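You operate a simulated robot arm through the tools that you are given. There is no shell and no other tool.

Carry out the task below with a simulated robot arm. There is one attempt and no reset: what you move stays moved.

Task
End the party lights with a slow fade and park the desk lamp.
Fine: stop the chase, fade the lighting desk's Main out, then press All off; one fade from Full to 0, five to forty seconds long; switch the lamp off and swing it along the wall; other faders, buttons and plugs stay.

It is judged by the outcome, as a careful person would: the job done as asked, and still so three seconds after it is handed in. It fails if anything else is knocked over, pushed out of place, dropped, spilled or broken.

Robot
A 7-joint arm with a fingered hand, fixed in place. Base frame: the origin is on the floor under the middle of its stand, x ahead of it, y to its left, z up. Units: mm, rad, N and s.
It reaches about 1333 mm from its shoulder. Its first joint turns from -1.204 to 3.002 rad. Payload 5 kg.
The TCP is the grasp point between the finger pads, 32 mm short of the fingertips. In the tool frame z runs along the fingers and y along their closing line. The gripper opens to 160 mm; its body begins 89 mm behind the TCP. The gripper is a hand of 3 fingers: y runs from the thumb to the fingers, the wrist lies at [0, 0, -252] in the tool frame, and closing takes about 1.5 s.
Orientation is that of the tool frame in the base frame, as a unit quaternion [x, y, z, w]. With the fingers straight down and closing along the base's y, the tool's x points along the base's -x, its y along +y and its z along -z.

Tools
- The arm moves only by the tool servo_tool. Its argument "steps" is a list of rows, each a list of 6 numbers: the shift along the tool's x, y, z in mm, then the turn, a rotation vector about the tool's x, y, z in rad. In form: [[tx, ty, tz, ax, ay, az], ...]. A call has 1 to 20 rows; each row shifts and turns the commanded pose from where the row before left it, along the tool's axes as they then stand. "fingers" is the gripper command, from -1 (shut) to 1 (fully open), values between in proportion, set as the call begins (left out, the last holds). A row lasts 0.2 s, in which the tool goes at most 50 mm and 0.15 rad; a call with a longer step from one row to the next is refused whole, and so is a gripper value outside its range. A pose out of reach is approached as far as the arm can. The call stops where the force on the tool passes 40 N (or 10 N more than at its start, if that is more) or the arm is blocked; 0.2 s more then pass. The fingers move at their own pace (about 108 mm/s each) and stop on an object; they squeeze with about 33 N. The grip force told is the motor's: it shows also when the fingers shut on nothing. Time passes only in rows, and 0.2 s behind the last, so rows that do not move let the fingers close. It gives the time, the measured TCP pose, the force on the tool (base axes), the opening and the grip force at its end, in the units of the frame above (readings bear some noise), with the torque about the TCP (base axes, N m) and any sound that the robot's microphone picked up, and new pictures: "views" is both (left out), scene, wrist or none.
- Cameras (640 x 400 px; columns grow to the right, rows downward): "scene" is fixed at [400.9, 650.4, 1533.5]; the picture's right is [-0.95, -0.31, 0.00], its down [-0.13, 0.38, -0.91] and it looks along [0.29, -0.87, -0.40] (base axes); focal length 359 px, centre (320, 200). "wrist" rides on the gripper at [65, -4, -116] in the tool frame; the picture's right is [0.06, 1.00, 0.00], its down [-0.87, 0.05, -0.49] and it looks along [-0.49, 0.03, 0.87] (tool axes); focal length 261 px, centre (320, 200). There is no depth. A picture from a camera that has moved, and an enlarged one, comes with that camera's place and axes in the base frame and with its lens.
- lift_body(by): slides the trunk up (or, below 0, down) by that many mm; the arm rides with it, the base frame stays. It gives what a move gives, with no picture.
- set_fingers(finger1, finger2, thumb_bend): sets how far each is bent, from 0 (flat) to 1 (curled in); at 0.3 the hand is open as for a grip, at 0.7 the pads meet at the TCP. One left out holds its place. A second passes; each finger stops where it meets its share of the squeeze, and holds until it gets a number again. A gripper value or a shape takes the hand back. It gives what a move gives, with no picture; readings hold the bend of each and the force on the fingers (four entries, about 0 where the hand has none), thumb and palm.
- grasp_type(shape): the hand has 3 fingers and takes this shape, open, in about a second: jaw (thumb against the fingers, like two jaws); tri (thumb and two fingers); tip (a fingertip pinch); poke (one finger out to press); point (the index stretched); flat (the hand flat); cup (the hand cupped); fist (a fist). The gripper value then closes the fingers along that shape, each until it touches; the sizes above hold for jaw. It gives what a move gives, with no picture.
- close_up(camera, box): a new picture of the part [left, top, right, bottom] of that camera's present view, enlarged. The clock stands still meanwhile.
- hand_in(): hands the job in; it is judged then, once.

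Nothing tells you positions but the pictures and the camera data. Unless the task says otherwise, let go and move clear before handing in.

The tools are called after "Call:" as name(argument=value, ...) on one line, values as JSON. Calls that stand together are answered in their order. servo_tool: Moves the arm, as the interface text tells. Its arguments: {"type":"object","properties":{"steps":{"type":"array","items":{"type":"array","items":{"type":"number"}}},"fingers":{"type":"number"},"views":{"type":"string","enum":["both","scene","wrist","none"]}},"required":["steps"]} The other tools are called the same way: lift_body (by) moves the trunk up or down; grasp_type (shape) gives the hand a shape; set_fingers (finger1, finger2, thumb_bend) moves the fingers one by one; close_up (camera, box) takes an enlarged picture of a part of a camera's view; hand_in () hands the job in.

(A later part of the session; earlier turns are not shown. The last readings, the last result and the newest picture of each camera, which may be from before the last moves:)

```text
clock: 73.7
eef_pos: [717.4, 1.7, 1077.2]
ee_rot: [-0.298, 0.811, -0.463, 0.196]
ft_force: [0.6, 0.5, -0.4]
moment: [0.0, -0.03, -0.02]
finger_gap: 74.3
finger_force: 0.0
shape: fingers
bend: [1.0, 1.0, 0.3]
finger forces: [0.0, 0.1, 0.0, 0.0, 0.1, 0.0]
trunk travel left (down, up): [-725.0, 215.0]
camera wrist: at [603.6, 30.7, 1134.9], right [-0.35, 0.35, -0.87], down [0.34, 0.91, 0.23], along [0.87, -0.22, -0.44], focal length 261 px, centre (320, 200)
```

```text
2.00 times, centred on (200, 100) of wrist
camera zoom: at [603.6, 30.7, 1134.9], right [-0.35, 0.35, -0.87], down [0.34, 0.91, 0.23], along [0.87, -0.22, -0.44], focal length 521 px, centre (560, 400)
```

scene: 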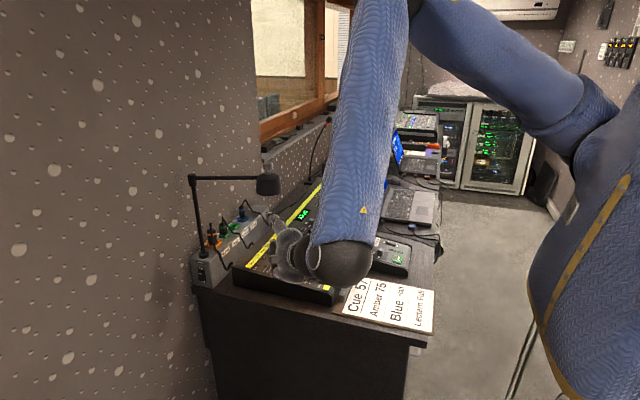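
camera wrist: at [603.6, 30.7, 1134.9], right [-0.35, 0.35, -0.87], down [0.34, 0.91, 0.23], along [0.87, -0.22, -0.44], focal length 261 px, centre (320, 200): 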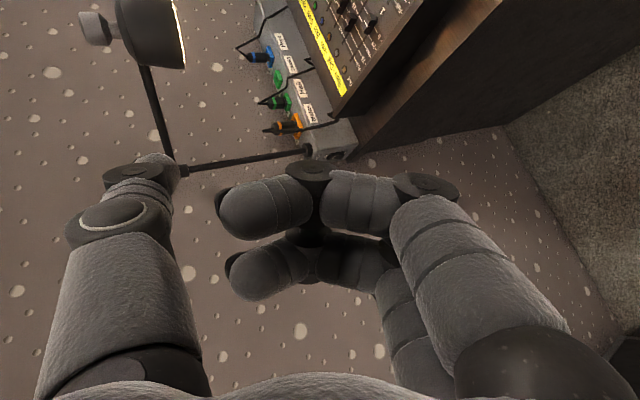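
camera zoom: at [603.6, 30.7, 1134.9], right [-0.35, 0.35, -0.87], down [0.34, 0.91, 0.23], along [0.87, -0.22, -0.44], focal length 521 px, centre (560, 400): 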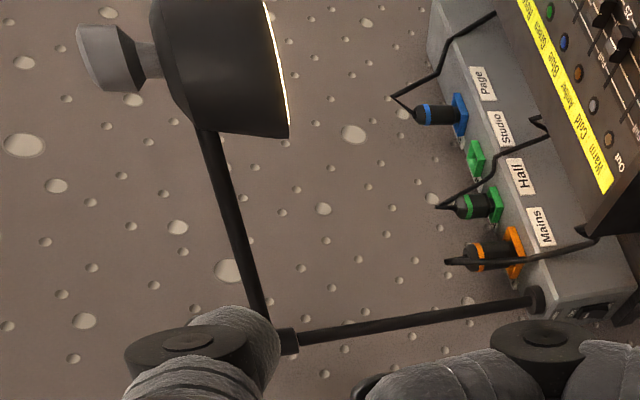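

The lamp arm has rotated about 18° toward the desk side and is free again. I'll test gently, in 1 mm steps, whether it really has a stop there before deciding on the direction.

Call:
servo_tool(steps=[[-10.7, -18.5, 33.5, 0, 0, 0], [-10.7, -18.5, 33.5, 0, 0, 0], [-10.7, -18.5, 33.5, 0, 0, 0], [-10.7, -18.5, 33.5, 0, 0, 0], [-10.7, -18.5, 33.5, 0, 0, 0], [-10.7, -18.5, 33.5, 0, 0, 0], [-10.7, -18.5, 33.5, 0, 0, 0], [0, 0, 0, 0, 0, 0]], views="none")

Call:
servo_tool(steps=[[4, -4.6, 7.9, 0, 0, 0], [4, -4.6, 7.9, 0, 0, 0], [2, -2.3, 4, 0, 0, 0], [0, 0, 0, 0, 0, 0]], views="wrist")

```text
clock: 75.5
eef_pos: [951.0, -148.4, 1078.3]
ee_rot: [-0.299, 0.811, -0.464, 0.196]
ft_force: [0.4, 0.1, 0.0]
moment: [-0.04, -0.04, 0.02]
finger_gap: 74.4
finger_force: 0.1
shape: fingers
bend: [1.0, 1.0, 0.3]
finger forces: [0.0, 0.0, 0.0, 0.0, 0.0, 0.0]
trunk travel left (down, up): [-725.0, 215.0]
```

```text
clock: 76.5
eef_pos: [959.6, -170.7, 1077.0]
ee_rot: [-0.297, 0.811, -0.465, 0.197]
ft_force: [0.1, -0.1, 1.2]
moment: [0.03, -0.01, 0.0]
finger_gap: 74.3
finger_force: 0.1
shape: fingers
bend: [1.0, 1.0, 0.3]
finger forces: [0.0, 0.0, 0.0, 0.0, 0.0, 0.1]
trunk travel left (down, up): [-725.0, 215.0]
camera wrist: at [846.5, -141.7, 1134.8], right [-0.35, 0.35, -0.87], down [0.34, 0.91, 0.23], along [0.87, -0.22, -0.44], focal length 261 px, centre (320, 200)
```

wrist: 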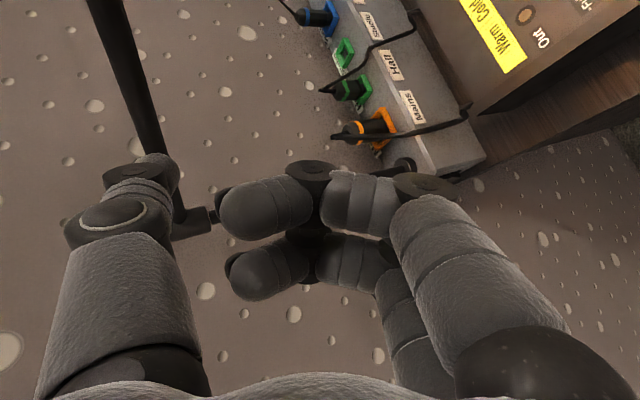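

Call:
servo_tool(steps=[[0.79, -0.93, 1.58, 0, 0, 0], [0.79, -0.93, 1.58, 0, 0, 0], [0.79, -0.93, 1.58, 0, 0, 0], [0.79, -0.93, 1.58, 0, 0, 0], [0.79, -0.93, 1.58, 0, 0, 0]], views="none")

Call:
servo_tool(steps=[[0.79, -0.93, 1.58, 0, 0, 0], [0.79, -0.93, 1.58, 0, 0, 0]], views="none")

Call:
servo_tool(steps=[[0.4, -0.46, 0.79, 0, 0, 0], [0.4, -0.46, 0.79, 0, 0, 0]], views="wrist")

```text
clock: 77.7
eef_pos: [964.0, -181.3, 1076.9]
ee_rot: [-0.298, 0.811, -0.464, 0.196]
ft_force: [0.4, 1.0, 0.2]
moment: [0.01, 0.0, -0.03]
finger_gap: 74.4
finger_force: 0.0
shape: fingers
bend: [1.0, 1.0, 0.3]
finger forces: [0.0, 0.0, 0.1, 0.0, 0.0, 0.0]
trunk travel left (down, up): [-725.0, 215.0]
```

```text
clock: 78.3
eef_pos: [965.7, -184.7, 1078.0]
ee_rot: [-0.298, 0.811, -0.464, 0.196]
ft_force: [-0.4, 1.8, -0.5]
moment: [-0.11, -0.06, 0.01]
finger_gap: 74.6
finger_force: 1.2
shape: fingers
bend: [1.0, 1.0, 0.3]
finger forces: [0.0, 0.0, 0.0, 0.0, 1.8, 0.0]
trunk travel left (down, up): [-725.0, 215.0]
```

```text
clock: 78.9
eef_pos: [966.2, -185.9, 1077.4]
ee_rot: [-0.298, 0.81, -0.464, 0.197]
ft_force: [-3.7, 7.7, 1.0]
moment: [-0.61, -0.36, 0.14]
finger_gap: 74.4
finger_force: 4.7
shape: fingers
bend: [1.0, 1.0, 0.3]
finger forces: [0.0, 0.0, 0.1, 0.0, 9.5, 0.0]
trunk travel left (down, up): [-725.0, 215.0]
camera wrist: at [851.3, -156.1, 1135.2], right [-0.35, 0.35, -0.87], down [0.34, 0.91, 0.23], along [0.87, -0.21, -0.43], focal length 261 px, centre (320, 200)
```

wrist: 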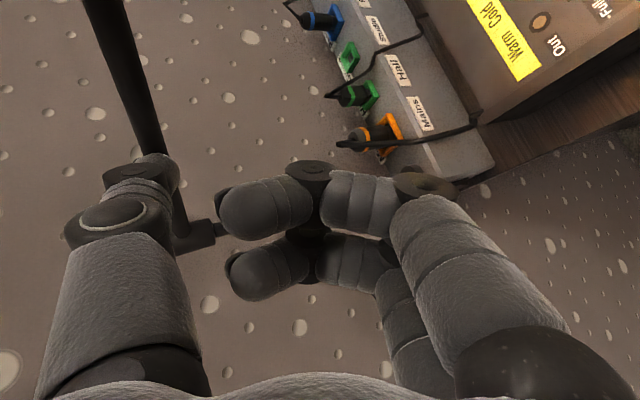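

It is a definite hard stop (force jumps from 2 to 9.5 N within 2 mm), so the lamp can only be parked by swinging the other way, toward +y along the wall. Meanwhile, the lamp head is now out of the way of the switch. I'll back off and go round to the strip's end face to switch it off first.

Call:
servo_tool(steps=[[-6, 7.4, -12.5, 0, 0, 0], [-12.3, 14.8, -25.1, 0, 0, 0], [-6, 7.4, -12.5, 0, 0, 0], [-20.3, 32.3, -16.3, 0, 0, 0], [-20.3, 32.3, -16.3, 0, 0, 0], [-20.3, 32.3, -16.3, 0, 0, 0], [-20.3, 32.3, -16.3, 0, 0, 0], [0, 0, 0, 0, 0, 0]], views="none")

Call:
servo_tool(steps=[[-2.4, 31, 26.8, 0, 0, 0], [-2.4, 31, 26.8, 0, 0, 0], [-2.4, 31, 26.8, 0, 0, 0], [-2.4, 31, 26.8, 0, 0, 0], [-2.4, 31, 26.8, 0, 0, 0], [-2.4, 31, 26.8, 0, 0, 0], [0, 0, 0, 0, 0, 0]], views="both")

Call:
close_up(camera="wrist", box=[60, 0, 300, 200])

```text
clock: 80.7
eef_pos: [926.1, 18.4, 1002.5]
ee_rot: [-0.298, 0.811, -0.464, 0.197]
ft_force: [0.0, 0.3, 0.0]
moment: [0.01, 0.02, -0.01]
finger_gap: 74.4
finger_force: 0.0
shape: fingers
bend: [1.0, 1.0, 0.3]
finger forces: [0.1, 0.1, 0.1, 0.1, 0.0, 0.0]
trunk travel left (down, up): [-725.0, 215.0]
```

```text
clock: 82.3
eef_pos: [977.8, -1.8, 759.8]
ee_rot: [-0.297, 0.811, -0.464, 0.195]
ft_force: [0.0, 0.7, -0.1]
moment: [0.01, -0.02, 0.01]
finger_gap: 74.7
finger_force: 0.0
shape: fingers
bend: [1.0, 1.0, 0.3]
finger forces: [0.0, 0.1, 0.1, 0.0, 0.1, 0.1]
trunk travel left (down, up): [-725.0, 215.0]
camera wrist: at [864.0, 28.3, 818.0], right [-0.35, 0.35, -0.87], down [0.34, 0.91, 0.23], along [0.87, -0.22, -0.43], focal length 261 px, centre (320, 200)
```

scene: 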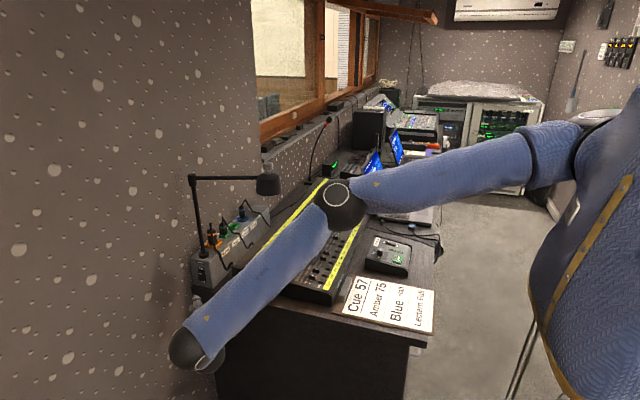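
wrist: 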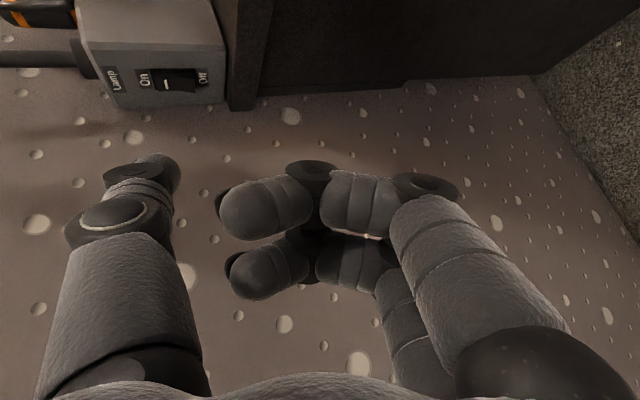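

```text
2.00 times, centred on (180, 100) of wrist
camera zoom: at [864.0, 28.3, 818.0], right [-0.35, 0.35, -0.87], down [0.34, 0.91, 0.23], along [0.87, -0.22, -0.43], focal length 521 px, centre (600, 400)
```

zoom: 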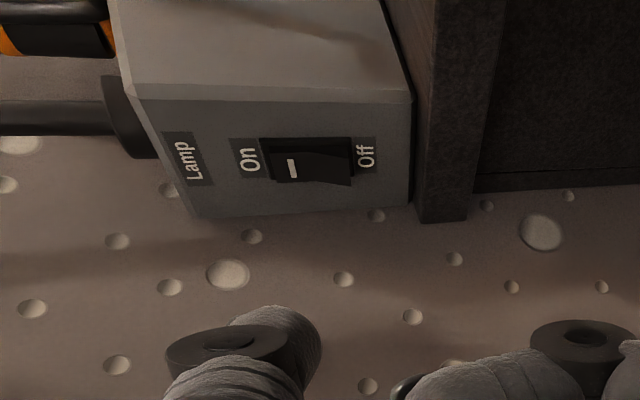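

The switch is clearly visible: rocker at x about 1099, z about 785–822, with its Off end (lower) standing out. I'll move the thumb tip to a standoff about 40 mm in front of the Off end.

Call:
servo_tool(steps=[[-2, -5.6, 29.2, 0, 0, 0], [-2, -5.6, 29.2, 0, 0, 0], [-2, -5.6, 29.2, 0, 0, 0], [-2, -5.6, 29.2, 0, 0, 0], [0, 0, 0, 0, 0, 0]], views="both")

Call:
close_up(camera="wrist", box=[60, 0, 300, 200])

Call:
close_up(camera="scene", box=[170, 160, 350, 320])

```text
clock: 83.5
eef_pos: [1059.5, -78.9, 722.9]
ee_rot: [-0.298, 0.811, -0.465, 0.196]
ft_force: [-0.6, -0.5, -0.2]
moment: [0.02, 0.03, 0.0]
finger_gap: 74.4
finger_force: 0.0
shape: fingers
bend: [1.0, 1.0, 0.3]
finger forces: [0.0, 0.1, 0.0, 0.0, 0.0, 0.1]
trunk travel left (down, up): [-725.0, 215.0]
camera wrist: at [945.6, -49.9, 780.0], right [-0.35, 0.35, -0.87], down [0.34, 0.91, 0.23], along [0.87, -0.22, -0.44], focal length 261 px, centre (320, 200)
```

scene: 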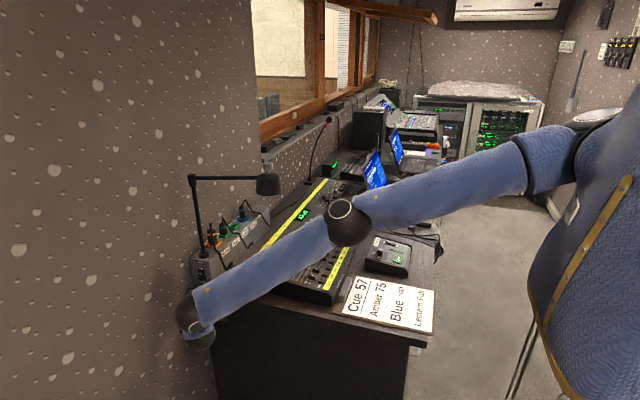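
wrist: 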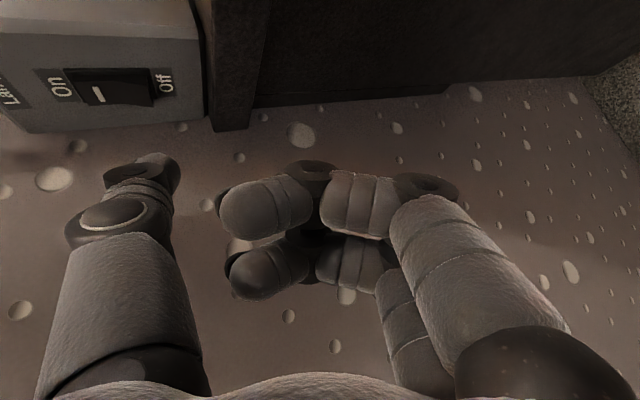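

```text
2.00 times, centred on (180, 100) of wrist
camera zoom: at [945.6, -49.9, 780.0], right [-0.35, 0.35, -0.87], down [0.34, 0.91, 0.23], along [0.87, -0.22, -0.44], focal length 521 px, centre (600, 400)
```

zoom: 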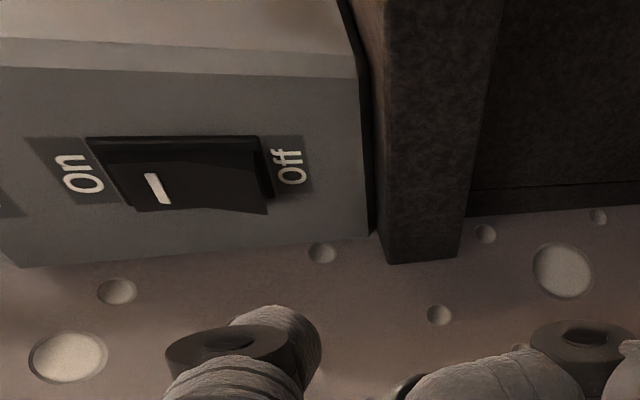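

```text
2.50 times, centred on (260, 240) of scene
camera zoom: at [400.9, 650.4, 1533.5], right [-0.95, -0.31, 0.0], down [-0.13, 0.38, -0.91], along [0.29, -0.87, -0.4], focal length 898 px, centre (470, 100)
```

zoom: 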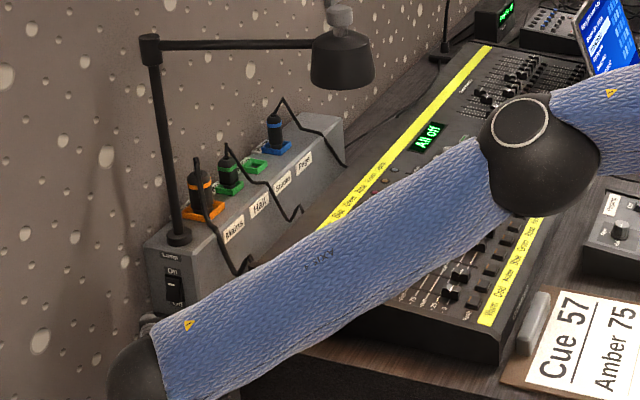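

The tip is lined up with the Off end at about [1099, -, 790]. Approaching in -y.

Call:
servo_tool(steps=[[4.3, -1.9, 3.8, 0, 0, 0], [4.3, -1.9, 3.8, 0, 0, 0], [4.3, -1.9, 3.8, 0, 0, 0], [4.3, -1.9, 3.8, 0, 0, 0], [4.3, -1.9, 3.8, 0, 0, 0], [0, 0, 0, 0, 0, 0]], views="wrist")

Call:
close_up(camera="wrist", box=[60, 40, 300, 240])

Call:
close_up(camera="scene", box=[180, 230, 260, 300])

```text
clock: 84.9
eef_pos: [1058.0, -108.7, 719.9]
ee_rot: [-0.297, 0.811, -0.464, 0.196]
ft_force: [-0.8, -0.1, -0.5]
moment: [0.01, 0.02, -0.03]
finger_gap: 74.3
finger_force: 0.1
shape: fingers
bend: [1.0, 1.0, 0.3]
finger forces: [0.1, 0.0, 0.0, 0.0, 0.0, 0.0]
trunk travel left (down, up): [-725.0, 215.0]
camera wrist: at [944.2, -79.6, 777.9], right [-0.35, 0.35, -0.87], down [0.34, 0.91, 0.23], along [0.87, -0.22, -0.44], focal length 261 px, centre (320, 200)
```

wrist: 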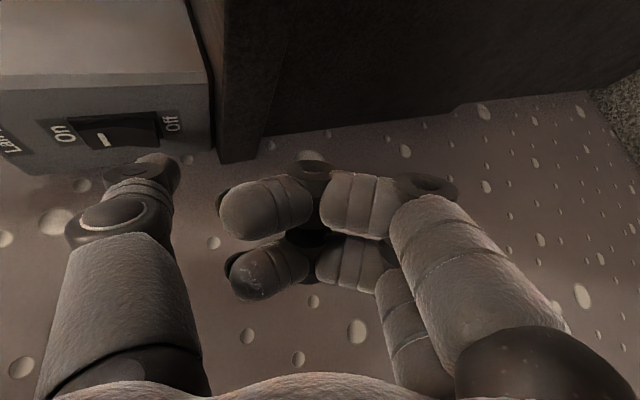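

```text
2.00 times, centred on (180, 140) of wrist
camera zoom: at [944.2, -79.6, 777.9], right [-0.35, 0.35, -0.87], down [0.34, 0.91, 0.23], along [0.87, -0.22, -0.44], focal length 521 px, centre (600, 320)
```

zoom: 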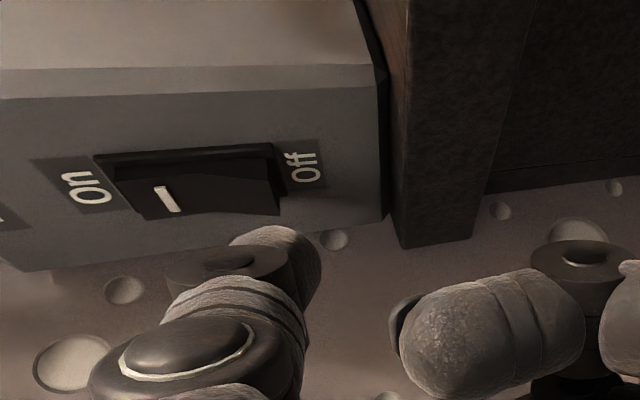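

```text
5.71 times, centred on (220, 265) of scene
camera zoom: at [400.9, 650.4, 1533.5], right [-0.95, -0.31, 0.0], down [-0.13, 0.38, -0.91], along [0.29, -0.87, -0.4], focal length 2052 px, centre (891, -171)
```

zoom: 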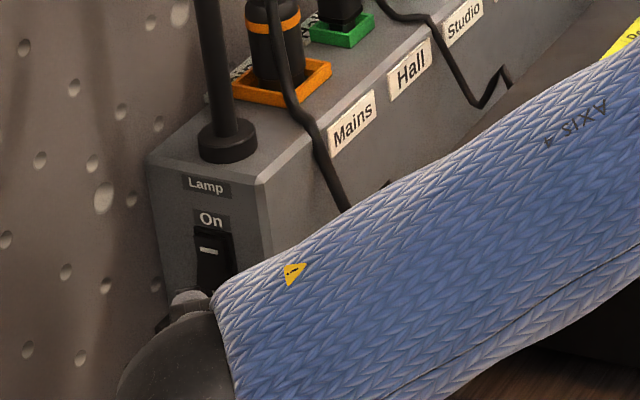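

Alignment holds: the tip is about 11 mm from the Off end. Creeping in with 1–2 mm steps.

Call:
servo_tool(steps=[[1.33, -0.79, 1.27, 0, 0, 0], [1.33, -0.79, 1.27, 0, 0, 0], [1.33, -0.79, 1.27, 0, 0, 0], [0.66, -0.39, 0.64, 0, 0, 0], [0, 0, 0, 0, 0, 0]], views="none")

Call:
servo_tool(steps=[[0.66, -0.39, 0.64, 0, 0, 0], [0.66, -0.39, 0.64, 0, 0, 0], [0.66, -0.39, 0.64, 0, 0, 0]], views="wrist")

Call:
close_up(camera="wrist", box=[60, 40, 300, 240])

```text
clock: 86.1
eef_pos: [1057.9, -116.7, 719.6]
ee_rot: [-0.297, 0.811, -0.464, 0.196]
ft_force: [0.3, 1.2, -0.8]
moment: [0.03, 0.01, -0.01]
finger_gap: 74.3
finger_force: 0.0
shape: fingers
bend: [1.0, 1.0, 0.3]
finger forces: [0.1, 0.0, 0.0, 0.0, 0.1, 0.0]
trunk travel left (down, up): [-725.0, 215.0]
```

```text
clock: 86.9
eef_pos: [1057.7, -119.4, 721.3]
ee_rot: [-0.296, 0.811, -0.464, 0.196]
ft_force: [-0.7, -0.9, 0.5]
moment: [-0.03, 0.01, 0.0]
finger_gap: 74.5
finger_force: 0.0
shape: fingers
bend: [1.0, 1.0, 0.3]
finger forces: [0.0, 0.0, 0.1, 0.0, 0.0, 0.0]
trunk travel left (down, up): [-725.0, 215.0]
camera wrist: at [944.4, -89.8, 777.9], right [-0.35, 0.35, -0.87], down [0.34, 0.91, 0.23], along [0.87, -0.22, -0.43], focal length 261 px, centre (320, 200)
```

wrist: 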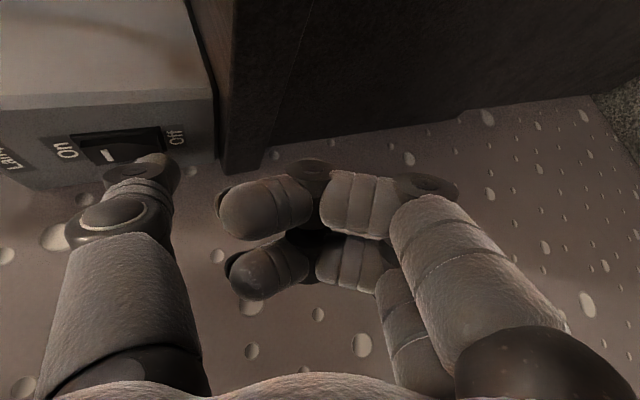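

```text
2.00 times, centred on (180, 140) of wrist
camera zoom: at [944.4, -89.8, 777.9], right [-0.35, 0.35, -0.87], down [0.34, 0.91, 0.23], along [0.87, -0.22, -0.43], focal length 521 px, centre (600, 320)
```

zoom: 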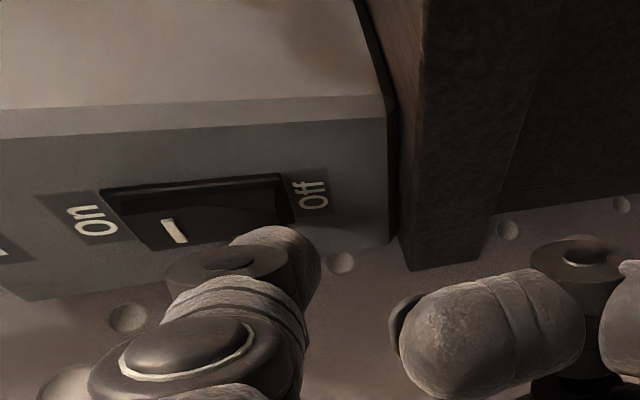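

Call:
servo_tool(steps=[[0.66, -0.39, 0.64, 0, 0, 0], [0.66, -0.39, 0.64, 0, 0, 0], [0.66, -0.39, 0.64, 0, 0, 0]], views="none")

Call:
servo_tool(steps=[[0.66, -0.39, 0.64, 0, 0, 0], [0.66, -0.39, 0.64, 0, 0, 0]], views="none")

Call:
servo_tool(steps=[[0.66, -0.39, 0.64, 0, 0, 0], [0.66, -0.39, 0.64, 0, 0, 0]], views="wrist")

Call:
close_up(camera="wrist", box=[60, 40, 300, 240])

```text
clock: 87.7
eef_pos: [1059.2, -121.8, 719.7]
ee_rot: [-0.298, 0.811, -0.464, 0.196]
ft_force: [0.2, 2.8, -1.0]
moment: [-0.17, -0.02, 0.1]
finger_gap: 74.2
finger_force: 1.3
shape: fingers
bend: [1.0, 1.0, 0.3]
finger forces: [0.1, 0.1, 0.0, 0.1, 2.8, 0.0]
trunk travel left (down, up): [-725.0, 215.0]
heard: click
```

```text
clock: 88.3
eef_pos: [1058.9, -122.0, 720.5]
ee_rot: [-0.299, 0.811, -0.464, 0.196]
ft_force: [2.3, 12.7, 1.1]
moment: [-0.98, 0.15, 0.64]
finger_gap: 74.1
finger_force: 6.1
shape: fingers
bend: [1.0, 1.0, 0.3]
finger forces: [0.0, 0.0, 0.0, 0.0, 12.0, 0.1]
trunk travel left (down, up): [-725.0, 215.0]
```

```text
clock: 88.9
eef_pos: [1057.1, -121.0, 720.7]
ee_rot: [-0.299, 0.81, -0.464, 0.197]
ft_force: [6.4, 23.8, 1.5]
moment: [-1.9, 0.3, 1.35]
finger_gap: 74.3
finger_force: 11.5
shape: fingers
bend: [1.0, 1.0, 0.3]
finger forces: [0.0, 0.0, 0.0, 0.1, 23.3, 0.0]
trunk travel left (down, up): [-725.0, 215.0]
camera wrist: at [944.1, -92.7, 777.9], right [-0.35, 0.35, -0.87], down [0.34, 0.91, 0.23], along [0.87, -0.21, -0.44], focal length 261 px, centre (320, 200)
```

wrist: 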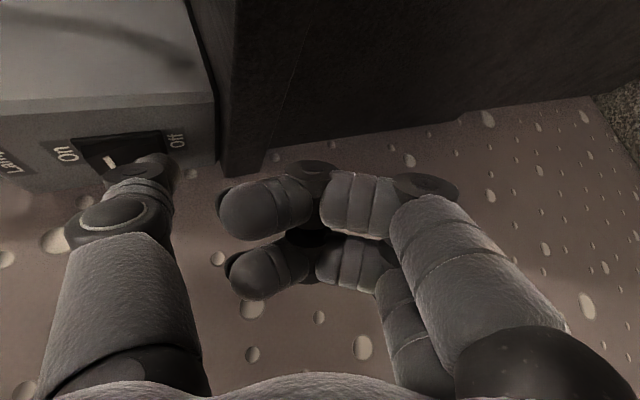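

```text
2.00 times, centred on (180, 140) of wrist
camera zoom: at [944.1, -92.7, 777.9], right [-0.35, 0.35, -0.87], down [0.34, 0.91, 0.23], along [0.87, -0.21, -0.44], focal length 521 px, centre (600, 320)
```

zoom: 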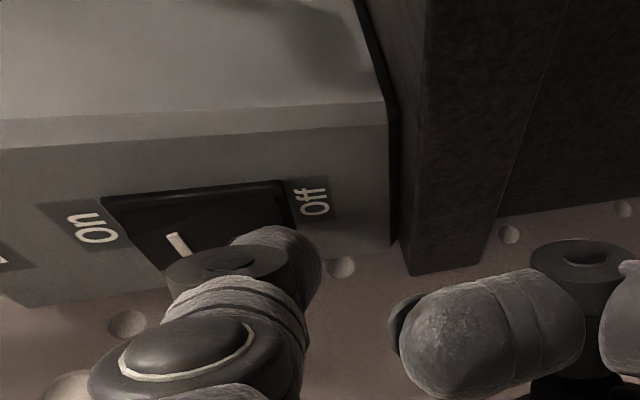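

The click came on first contact; the switch has toggled. Backing straight off now and checking the rocker and lamp.

Call:
servo_tool(steps=[[-2, 1.2, -1.9, 0, 0, 0], [-4, 2.4, -3.8, 0, 0, 0], [-8, 4.7, -7.6, 0, 0, 0], [-8, 4.7, -7.6, 0, 0, 0], [-8, 4.7, -7.6, 0, 0, 0], [0, 0, 0, 0, 0, 0]], views="both")

Call:
close_up(camera="wrist", box=[0, 0, 240, 200])

Call:
close_up(camera="scene", box=[170, 160, 290, 300])

```text
clock: 90.3
eef_pos: [1058.0, -82.3, 720.8]
ee_rot: [-0.297, 0.811, -0.464, 0.196]
ft_force: [0.6, -0.5, 0.3]
moment: [0.01, -0.03, -0.01]
finger_gap: 74.2
finger_force: 0.0
shape: fingers
bend: [1.0, 1.0, 0.3]
finger forces: [0.0, 0.0, 0.0, 0.0, 0.1, 0.0]
trunk travel left (down, up): [-725.0, 215.0]
camera wrist: at [944.1, -51.9, 777.6], right [-0.35, 0.35, -0.87], down [0.34, 0.91, 0.23], along [0.87, -0.22, -0.44], focal length 261 px, centre (320, 200)
```

scene: 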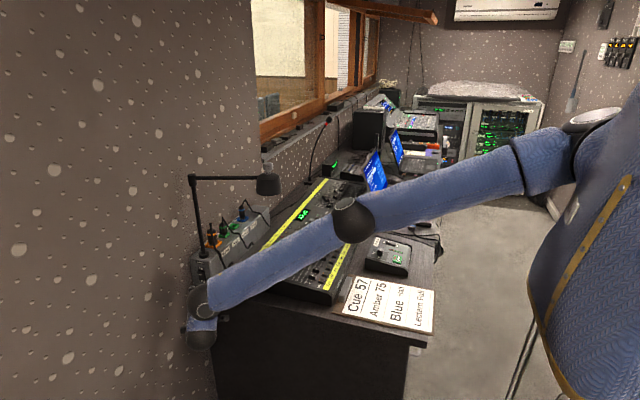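
wrist: 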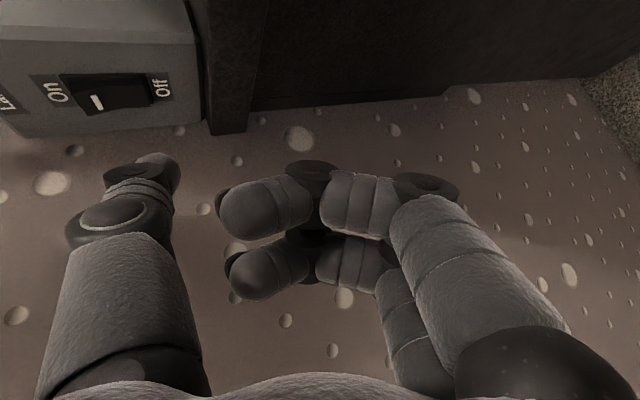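

```text
2.00 times, centred on (120, 100) of wrist
camera zoom: at [944.1, -51.9, 777.6], right [-0.35, 0.35, -0.87], down [0.34, 0.91, 0.23], along [0.87, -0.22, -0.44], focal length 521 px, centre (720, 400)
```

zoom: 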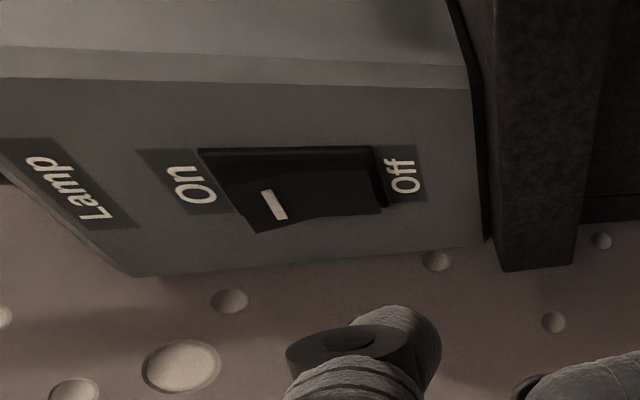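

```text
2.86 times, centred on (230, 230) of scene
camera zoom: at [400.9, 650.4, 1533.5], right [-0.95, -0.31, 0.0], down [-0.13, 0.38, -0.91], along [0.29, -0.87, -0.4], focal length 1026 px, centre (577, 114)
```

zoom: 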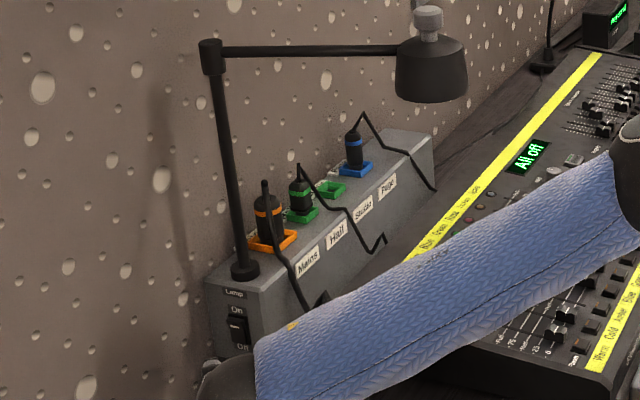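

The rocker has flipped to Off and the lamp light is out. Next I'll retreat the way I came, up into free space, to reorient the hand for swinging the lamp toward +y.

Call:
servo_tool(steps=[[2, 5.6, -29.2, 0, 0, 0], [2, 5.6, -29.2, 0, 0, 0], [2, 5.6, -29.2, 0, 0, 0], [2, 5.6, -29.2, 0, 0, 0], [2.4, -31, -26.8, 0, 0, 0], [2.4, -31, -26.8, 0, 0, 0], [2.4, -31, -26.8, 0, 0, 0], [2.4, -31, -26.8, 0, 0, 0], [2.4, -31, -26.8, 0, 0, 0], [2.4, -31, -26.8, 0, 0, 0], [22.9, -3.9, -31.5, 0, 0, 0], [22.9, -3.9, -31.5, 0, 0, 0], [22.9, -3.9, -31.5, 0, 0, 0], [22.9, -3.9, -31.5, 0, 0, 0], [22.9, -3.9, -31.5, 0, 0, 0], [22.9, -3.9, -31.5, 0, 0, 0], [0, 0, 0, 0, 0, 0]], views="both")

Call:
close_up(camera="scene", box=[170, 150, 310, 300])

```text
clock: 93.9
eef_pos: [931.6, 15.2, 978.7]
ee_rot: [-0.298, 0.811, -0.463, 0.196]
ft_force: [0.5, -0.4, 0.8]
moment: [0.01, 0.0, 0.0]
finger_gap: 74.2
finger_force: 0.0
shape: fingers
bend: [1.0, 1.0, 0.3]
finger forces: [0.0, 0.0, 0.0, 0.1, 0.0, 0.0]
out of reach, approached as far as the arm can: row 10, 11, 12, 13, 14, 15, 16
trunk travel left (down, up): [-725.0, 215.0]
camera wrist: at [816.4, 44.4, 1036.1], right [-0.35, 0.35, -0.87], down [0.34, 0.91, 0.23], along [0.87, -0.22, -0.44], focal length 261 px, centre (320, 200)
```

scene: 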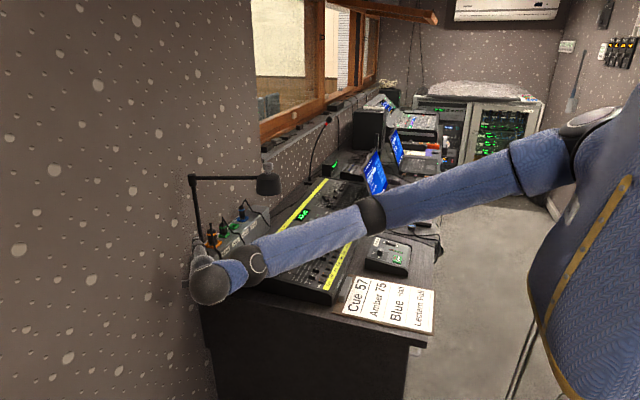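
wrist: 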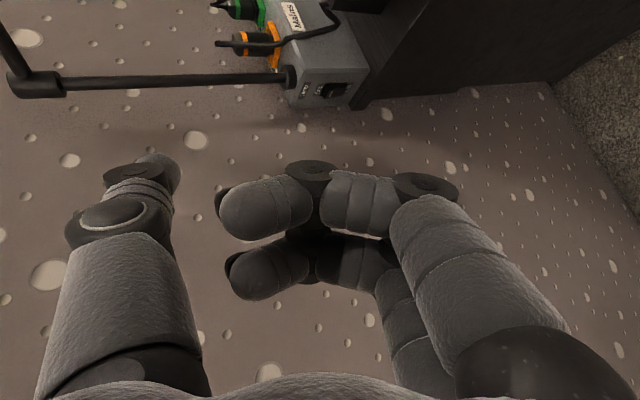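

```text
2.67 times, centred on (240, 225) of scene
camera zoom: at [400.9, 650.4, 1533.5], right [-0.95, -0.31, 0.0], down [-0.13, 0.38, -0.91], along [0.29, -0.87, -0.4], focal length 958 px, centre (533, 133)
```

zoom: 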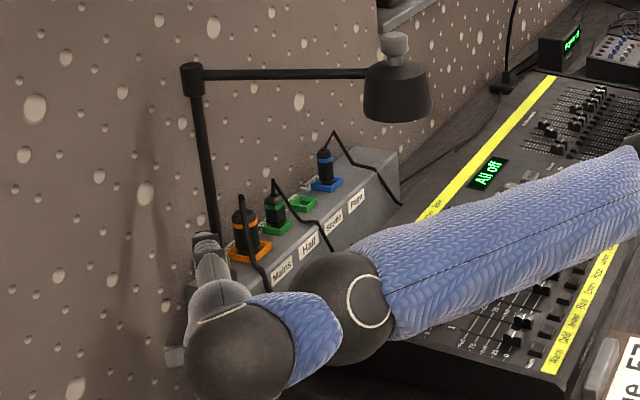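

The arm hit a reach limit on the way back, stopping at [931, 15, 979] with nothing touched. I'll pitch the hand back down here, in the free space on the +y side, to unwind the wrist.

Call:
servo_tool(steps=[[0, 0, 0, -0.1, 0, 0], [0, 0, 0, -0.1, 0, 0], [0, 0, 0, -0.1, 0, 0], [0, 0, 0, -0.1, 0, 0], [0, 0, 0, -0.1, 0, 0], [0, 0, 0, 0, 0, 0]], views="both")

```text
clock: 95.3
eef_pos: [930.2, 14.8, 978.1]
ee_rot: [-0.337, 0.901, -0.247, 0.116]
ft_force: [0.1, -0.4, 0.4]
moment: [0.0, 0.02, 0.0]
finger_gap: 74.4
finger_force: 0.1
shape: fingers
bend: [1.0, 1.0, 0.3]
finger forces: [0.0, 0.1, 0.0, 0.0, 0.0, 0.0]
trunk travel left (down, up): [-725.0, 215.0]
camera wrist: at [842.2, 12.4, 1075.2], right [-0.59, 0.61, -0.53], down [0.43, 0.79, 0.43], along [0.68, 0.02, -0.74], focal length 261 px, centre (320, 200)
```

scene: 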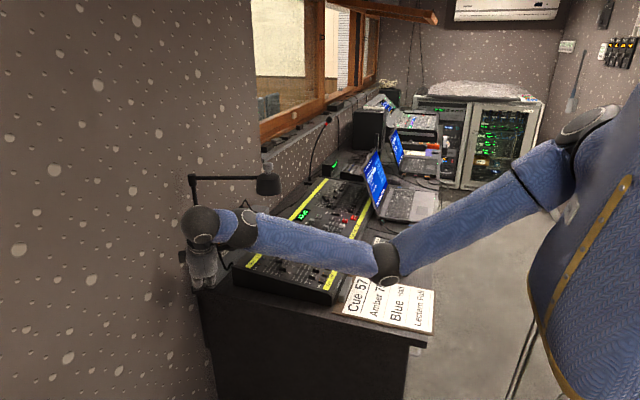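
wrist: 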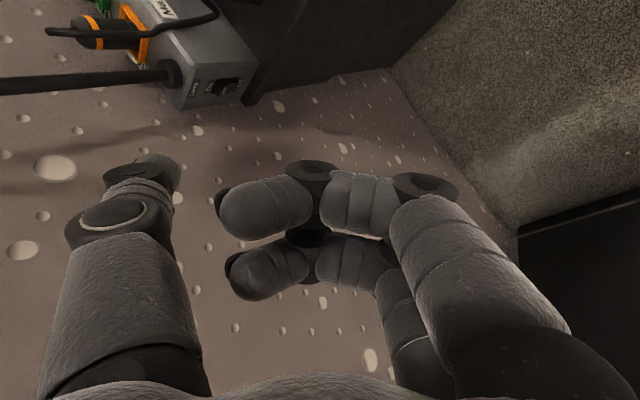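

The elbow has dropped low over the bench's corner, still well above everything, but I want it higher. I'll raise the hand straight up and check.

Call:
servo_tool(steps=[[-1.7, -20.9, -34, 0, 0, 0], [-1.7, -20.9, -34, 0, 0, 0], [-1.7, -20.9, -34, 0, 0, 0], [-1.7, -20.9, -34, 0, 0, 0], [0, 0, 0, 0, 0, 0]], views="scene")

```text
clock: 96.5
eef_pos: [930.0, 11.8, 984.1]
ee_rot: [-0.337, 0.9, -0.249, 0.117]
ft_force: [0.9, -0.8, 0.9]
moment: [-0.01, 0.03, 0.01]
finger_gap: 74.1
finger_force: 0.0
shape: fingers
bend: [1.0, 1.0, 0.3]
finger forces: [0.1, 0.1, 0.1, 0.1, 0.0, 0.1]
out of reach, approached as far as the arm can: row 1, 2, 3, 4
trunk travel left (down, up): [-725.0, 215.0]
```

scene: 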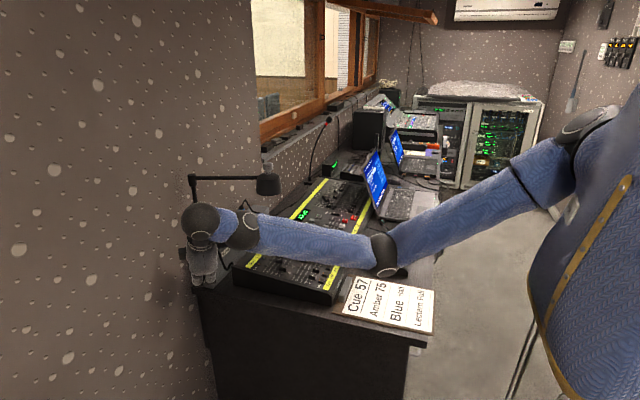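

The arm is stuck against a joint limit in an elbow-low posture. Raising the trunk will lift the whole arm clear of the bench, and then I can unwind the wrist.

Call:
lift_body(by=150)

Call:
servo_tool(steps=[[0, 0, 0, 0, 0, 0.1], [0, 0, 0, 0, 0, 0.1], [0, 0, 0, 0, 0, 0.1], [0, 0, 0, 0, 0, 0.1], [0, 0, 0, 0, 0, 0]], views="scene")

```text
clock: 98.3
eef_pos: [932.2, 13.0, 1133.6]
ee_rot: [-0.337, 0.901, -0.249, 0.116]
ft_force: [0.9, -0.5, 0.1]
moment: [0.03, 0.03, -0.01]
finger_gap: 74.1
finger_force: 0.1
shape: fingers
bend: [1.0, 1.0, 0.3]
finger forces: [0.0, 0.0, 0.0, 0.0, 0.1, 0.0]
trunk travel left (down, up): [-875.0, 65.0]
```

```text
clock: 99.5
eef_pos: [930.8, 12.1, 1134.8]
ee_rot: [-0.151, 0.949, -0.221, 0.164]
ft_force: [0.7, 0.2, -1.1]
moment: [0.0, -0.02, 0.03]
finger_gap: 74.1
finger_force: 0.1
shape: fingers
bend: [1.0, 1.0, 0.3]
finger forces: [0.1, 0.1, 0.1, 0.0, 0.1, 0.0]
trunk travel left (down, up): [-875.0, 65.0]
```

scene: 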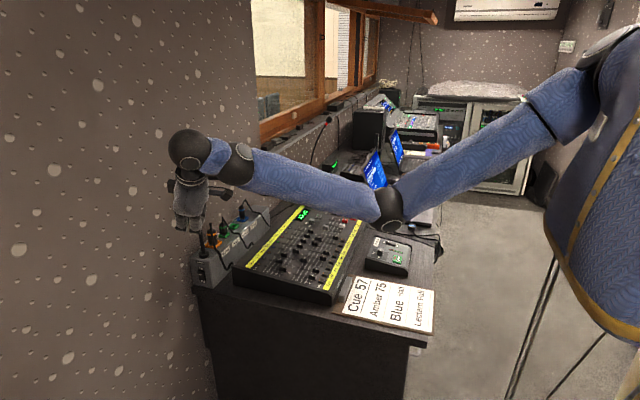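

The arm has moved up with more clearance. I'll finish unwinding the yaw and pitch, then bring the hand back toward its starting area.

Call:
servo_tool(steps=[[0, 0, 0, 0, 0, 0.1], [0, 0, 0, 0, 0, 0.1], [0, 0, 0, 0, 0, 0.1], [0, 0, 0, 0, 0, 0.086], [0, 0, 0, -0.1, 0, 0], [0, 0, 0, -0.1, 0, 0], [0, 0, 0, -0.1, 0, 0], [0, 0, 0, -0.1, 0, 0], [0, 0, 0, 0, 0, 0]], views="scene")

```text
clock: 101.5
eef_pos: [931.0, 11.7, 1133.8]
ee_rot: [-0.007, 0.979, 0.01, 0.205]
ft_force: [-0.3, 0.1, 0.2]
moment: [0.0, 0.0, 0.03]
finger_gap: 74.1
finger_force: 0.0
shape: fingers
bend: [1.0, 1.0, 0.3]
finger forces: [0.0, 0.0, 0.0, 0.1, 0.0, 0.0]
trunk travel left (down, up): [-875.0, 65.0]
```

scene: 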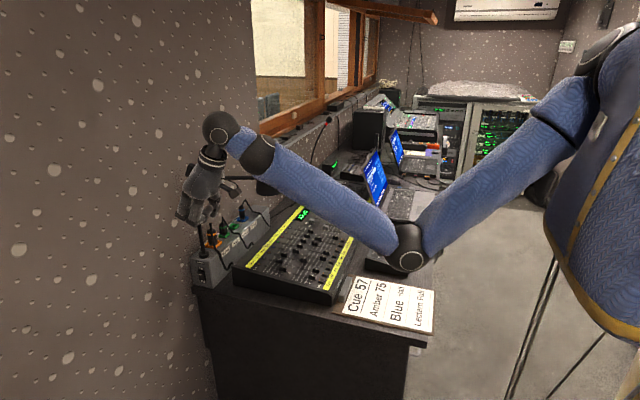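

The hand is now back to normal yaw, tilted about 24° forward, which suits the lamp job. I'll move around the robot side of the lamp (x about 700) and set the index finger as the pushing rod, then view it.

Call:
servo_tool(steps=[[30.9, 0.9, -25.5, 0, 0, 0], [30.9, 0.9, -25.5, 0, 0, 0], [30.9, 0.9, -25.5, 0, 0, 0], [30.9, 0.9, -25.5, 0, 0, 0], [30.9, 0.9, -25.5, 0, 0, 0], [30.9, 0.9, -25.5, 0, 0, 0], [0, 0, 0, 0, 0, 0]], views="scene")

Call:
set_fingers(finger1=0.3, finger2=1.0, thumb_bend=0.9)

```text
clock: 103.1
eef_pos: [833.2, 8.0, 1154.9]
ee_rot: [-0.007, 0.978, 0.01, 0.207]
ft_force: [-0.6, -0.4, 0.4]
moment: [-0.01, -0.02, 0.02]
finger_gap: 74.6
finger_force: 0.1
shape: fingers
bend: [1.0, 1.0, 0.3]
finger forces: [0.1, 0.0, 0.1, 0.1, 0.0, 0.1]
out of reach, approached as far as the arm can: row 3, 4, 5, 6
trunk travel left (down, up): [-875.0, 65.0]
```

scene: 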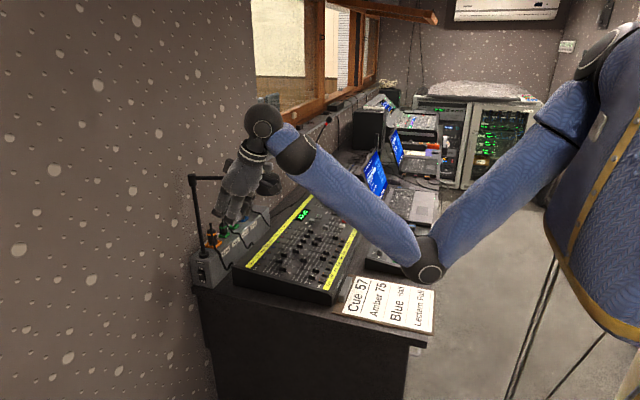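

```text
clock: 104.1
eef_pos: [833.6, 8.9, 1154.9]
ee_rot: [-0.008, 0.978, 0.01, 0.206]
ft_force: [0.8, -0.5, -0.7]
moment: [0.0, 0.03, -0.01]
finger_gap: 66.4
finger_force: 0.1
shape: fingers
bend: [0.3, 1.0, 0.85]
finger forces: [0.0, 0.0, 0.0, 0.0, 0.0, 0.1]
trunk travel left (down, up): [-875.0, 65.0]
```

The elbow-low posture limits how far the wrist can bend, so I'll raise the trunk the remaining 65 mm and tilt the hand to 45°, keeping the wrist in place. Then I can pass above the lamp to its -y side.

Call:
lift_body(by=65)

Call:
servo_tool(steps=[[-23.65, 0, -1.1, 0, -0.094, 0], [-23.65, 0, -1.1, 0, -0.094, 0], [-23.65, 0, -1.1, 0, -0.094, 0], [-23.65, 0, -1.1, 0, -0.094, 0], [0, 0, 0, 0, 0, 0]], views="both")

```text
clock: 105.1
eef_pos: [833.0, 10.0, 1219.0]
ee_rot: [-0.008, 0.978, 0.01, 0.206]
ft_force: [0.2, -0.1, -0.1]
moment: [0.0, -0.01, 0.01]
finger_gap: 66.5
finger_force: 0.1
shape: fingers
bend: [0.3, 1.0, 0.85]
finger forces: [0.1, 0.1, 0.0, 0.1, 0.0, 0.0]
trunk travel left (down, up): [-940.0, 0.0]
```

```text
clock: 106.3
eef_pos: [910.0, 10.3, 1272.3]
ee_rot: [-0.005, 0.922, 0.01, 0.386]
ft_force: [-0.7, 0.0, 0.7]
moment: [0.0, 0.01, -0.01]
finger_gap: 66.7
finger_force: 0.0
shape: fingers
bend: [0.3, 1.0, 0.85]
finger forces: [0.0, 0.0, 0.1, 0.0, 0.0, 0.0]
trunk travel left (down, up): [-940.0, 0.0]
camera wrist: at [784.5, 4.3, 1307.2], right [-0.06, 1.0, -0.03], down [0.26, 0.04, 0.96], along [0.96, 0.05, -0.26], focal length 261 px, centre (320, 200)
```

scene: 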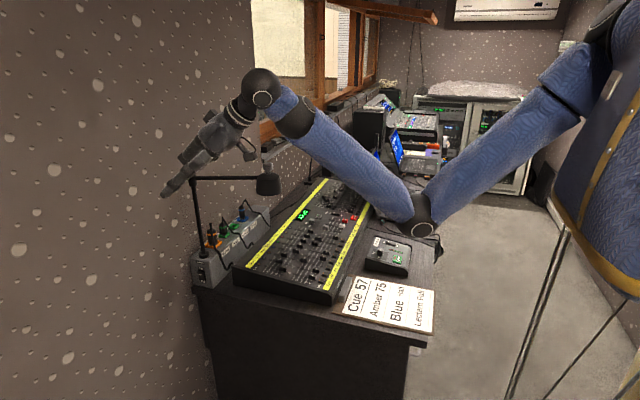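
wrist: 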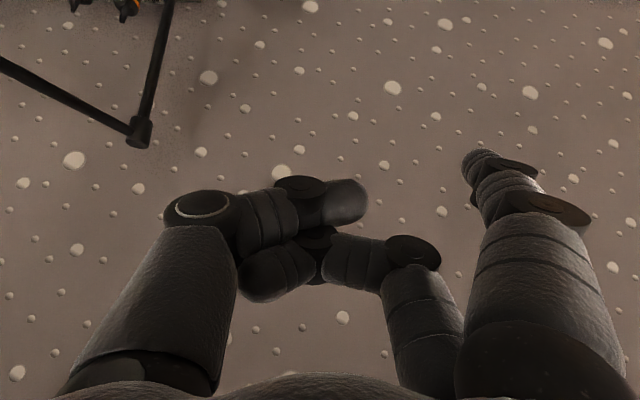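

The 45° tilt works and nothing is near. From this view the lamp arm is at about 22° toward the desk. I'll go up slightly, forward, and then cross above the lamp to its -y side at z 1300.

Call:
servo_tool(steps=[[-30.6, -0.3, 11.2, 0, 0, 0], [-30.6, -0.3, 11.2, 0, 0, 0], [0.07, -44, -0.98, 0, 0, 0], [0.07, -44, -0.98, 0, 0, 0], [0.07, -44, -0.98, 0, 0, 0], [0.07, -44, -0.98, 0, 0, 0], [0, 0, 0, 0, 0, 0]], views="both")

```text
clock: 107.9
eef_pos: [970.0, -165.3, 1301.3]
ee_rot: [-0.005, 0.923, 0.009, 0.385]
ft_force: [-0.3, 0.1, -0.3]
moment: [0.01, -0.01, -0.01]
finger_gap: 66.5
finger_force: 0.0
shape: fingers
bend: [0.3, 1.0, 0.85]
finger forces: [0.1, 0.0, 0.1, 0.1, 0.0, 0.1]
trunk travel left (down, up): [-940.0, 0.0]
camera wrist: at [843.6, -171.9, 1334.8], right [-0.06, 1.0, -0.03], down [0.26, 0.04, 0.96], along [0.96, 0.05, -0.26], focal length 261 px, centre (320, 200)
```

scene: 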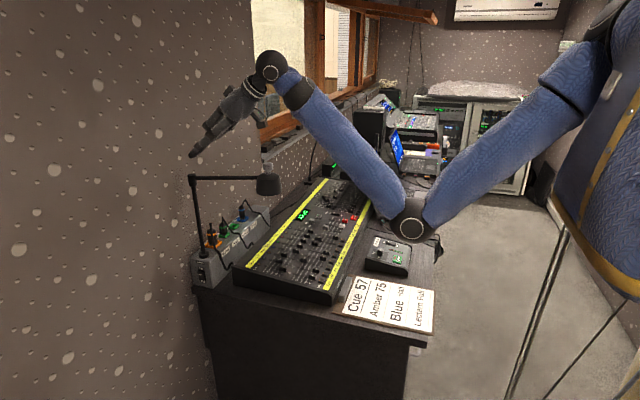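
wrist: 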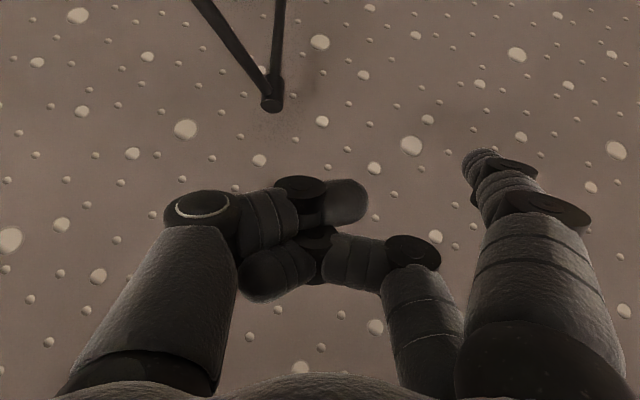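

Call:
servo_tool(steps=[[0.07, -44, -0.98, 0, 0, 0], [0.07, -44, -0.98, 0, 0, 0], [0.07, -44, -0.98, 0, 0, 0], [0.07, -44, -0.98, 0, 0, 0], [0.07, -44, -0.98, 0, 0, 0], [0.07, -40, -0.9, 0, 0, 0], [0, 0, 0, 0, 0, 0]], views="both")

Call:
close_up(camera="scene", box=[180, 80, 340, 240])

```text
clock: 109.5
eef_pos: [969.5, -426.6, 1301.2]
ee_rot: [-0.005, 0.923, 0.009, 0.385]
ft_force: [-0.1, 0.4, -0.5]
moment: [-0.02, 0.01, -0.03]
finger_gap: 66.7
finger_force: 0.1
shape: fingers
bend: [0.3, 1.0, 0.85]
finger forces: [0.0, 0.1, 0.1, 0.1, 0.0, 0.1]
trunk travel left (down, up): [-940.0, 0.0]
camera wrist: at [843.7, -431.3, 1335.3], right [-0.06, 1.0, -0.03], down [0.26, 0.04, 0.96], along [0.96, 0.05, -0.26], focal length 261 px, centre (320, 200)
```

scene: 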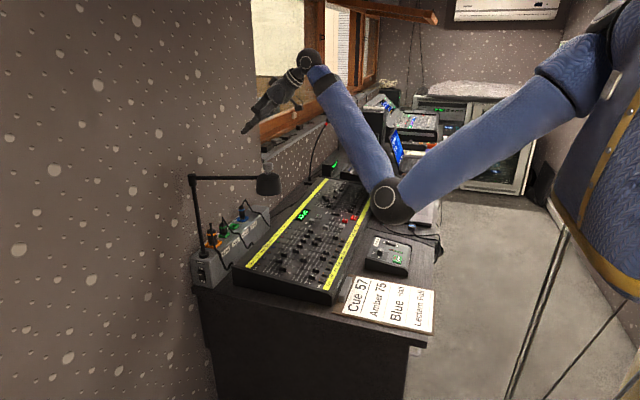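
wrist: 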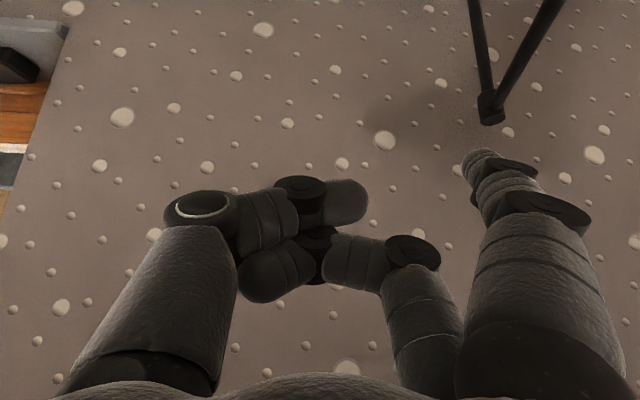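

```text
2.50 times, centred on (260, 160) of scene
camera zoom: at [400.9, 650.4, 1533.5], right [-0.95, -0.31, 0.0], down [-0.13, 0.38, -0.91], along [0.29, -0.87, -0.4], focal length 898 px, centre (470, 300)
```

zoom: 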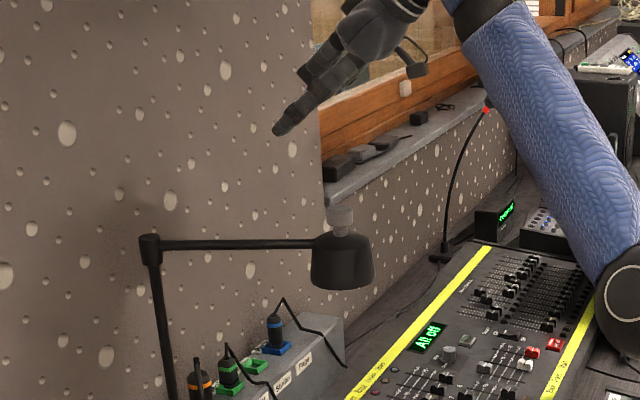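

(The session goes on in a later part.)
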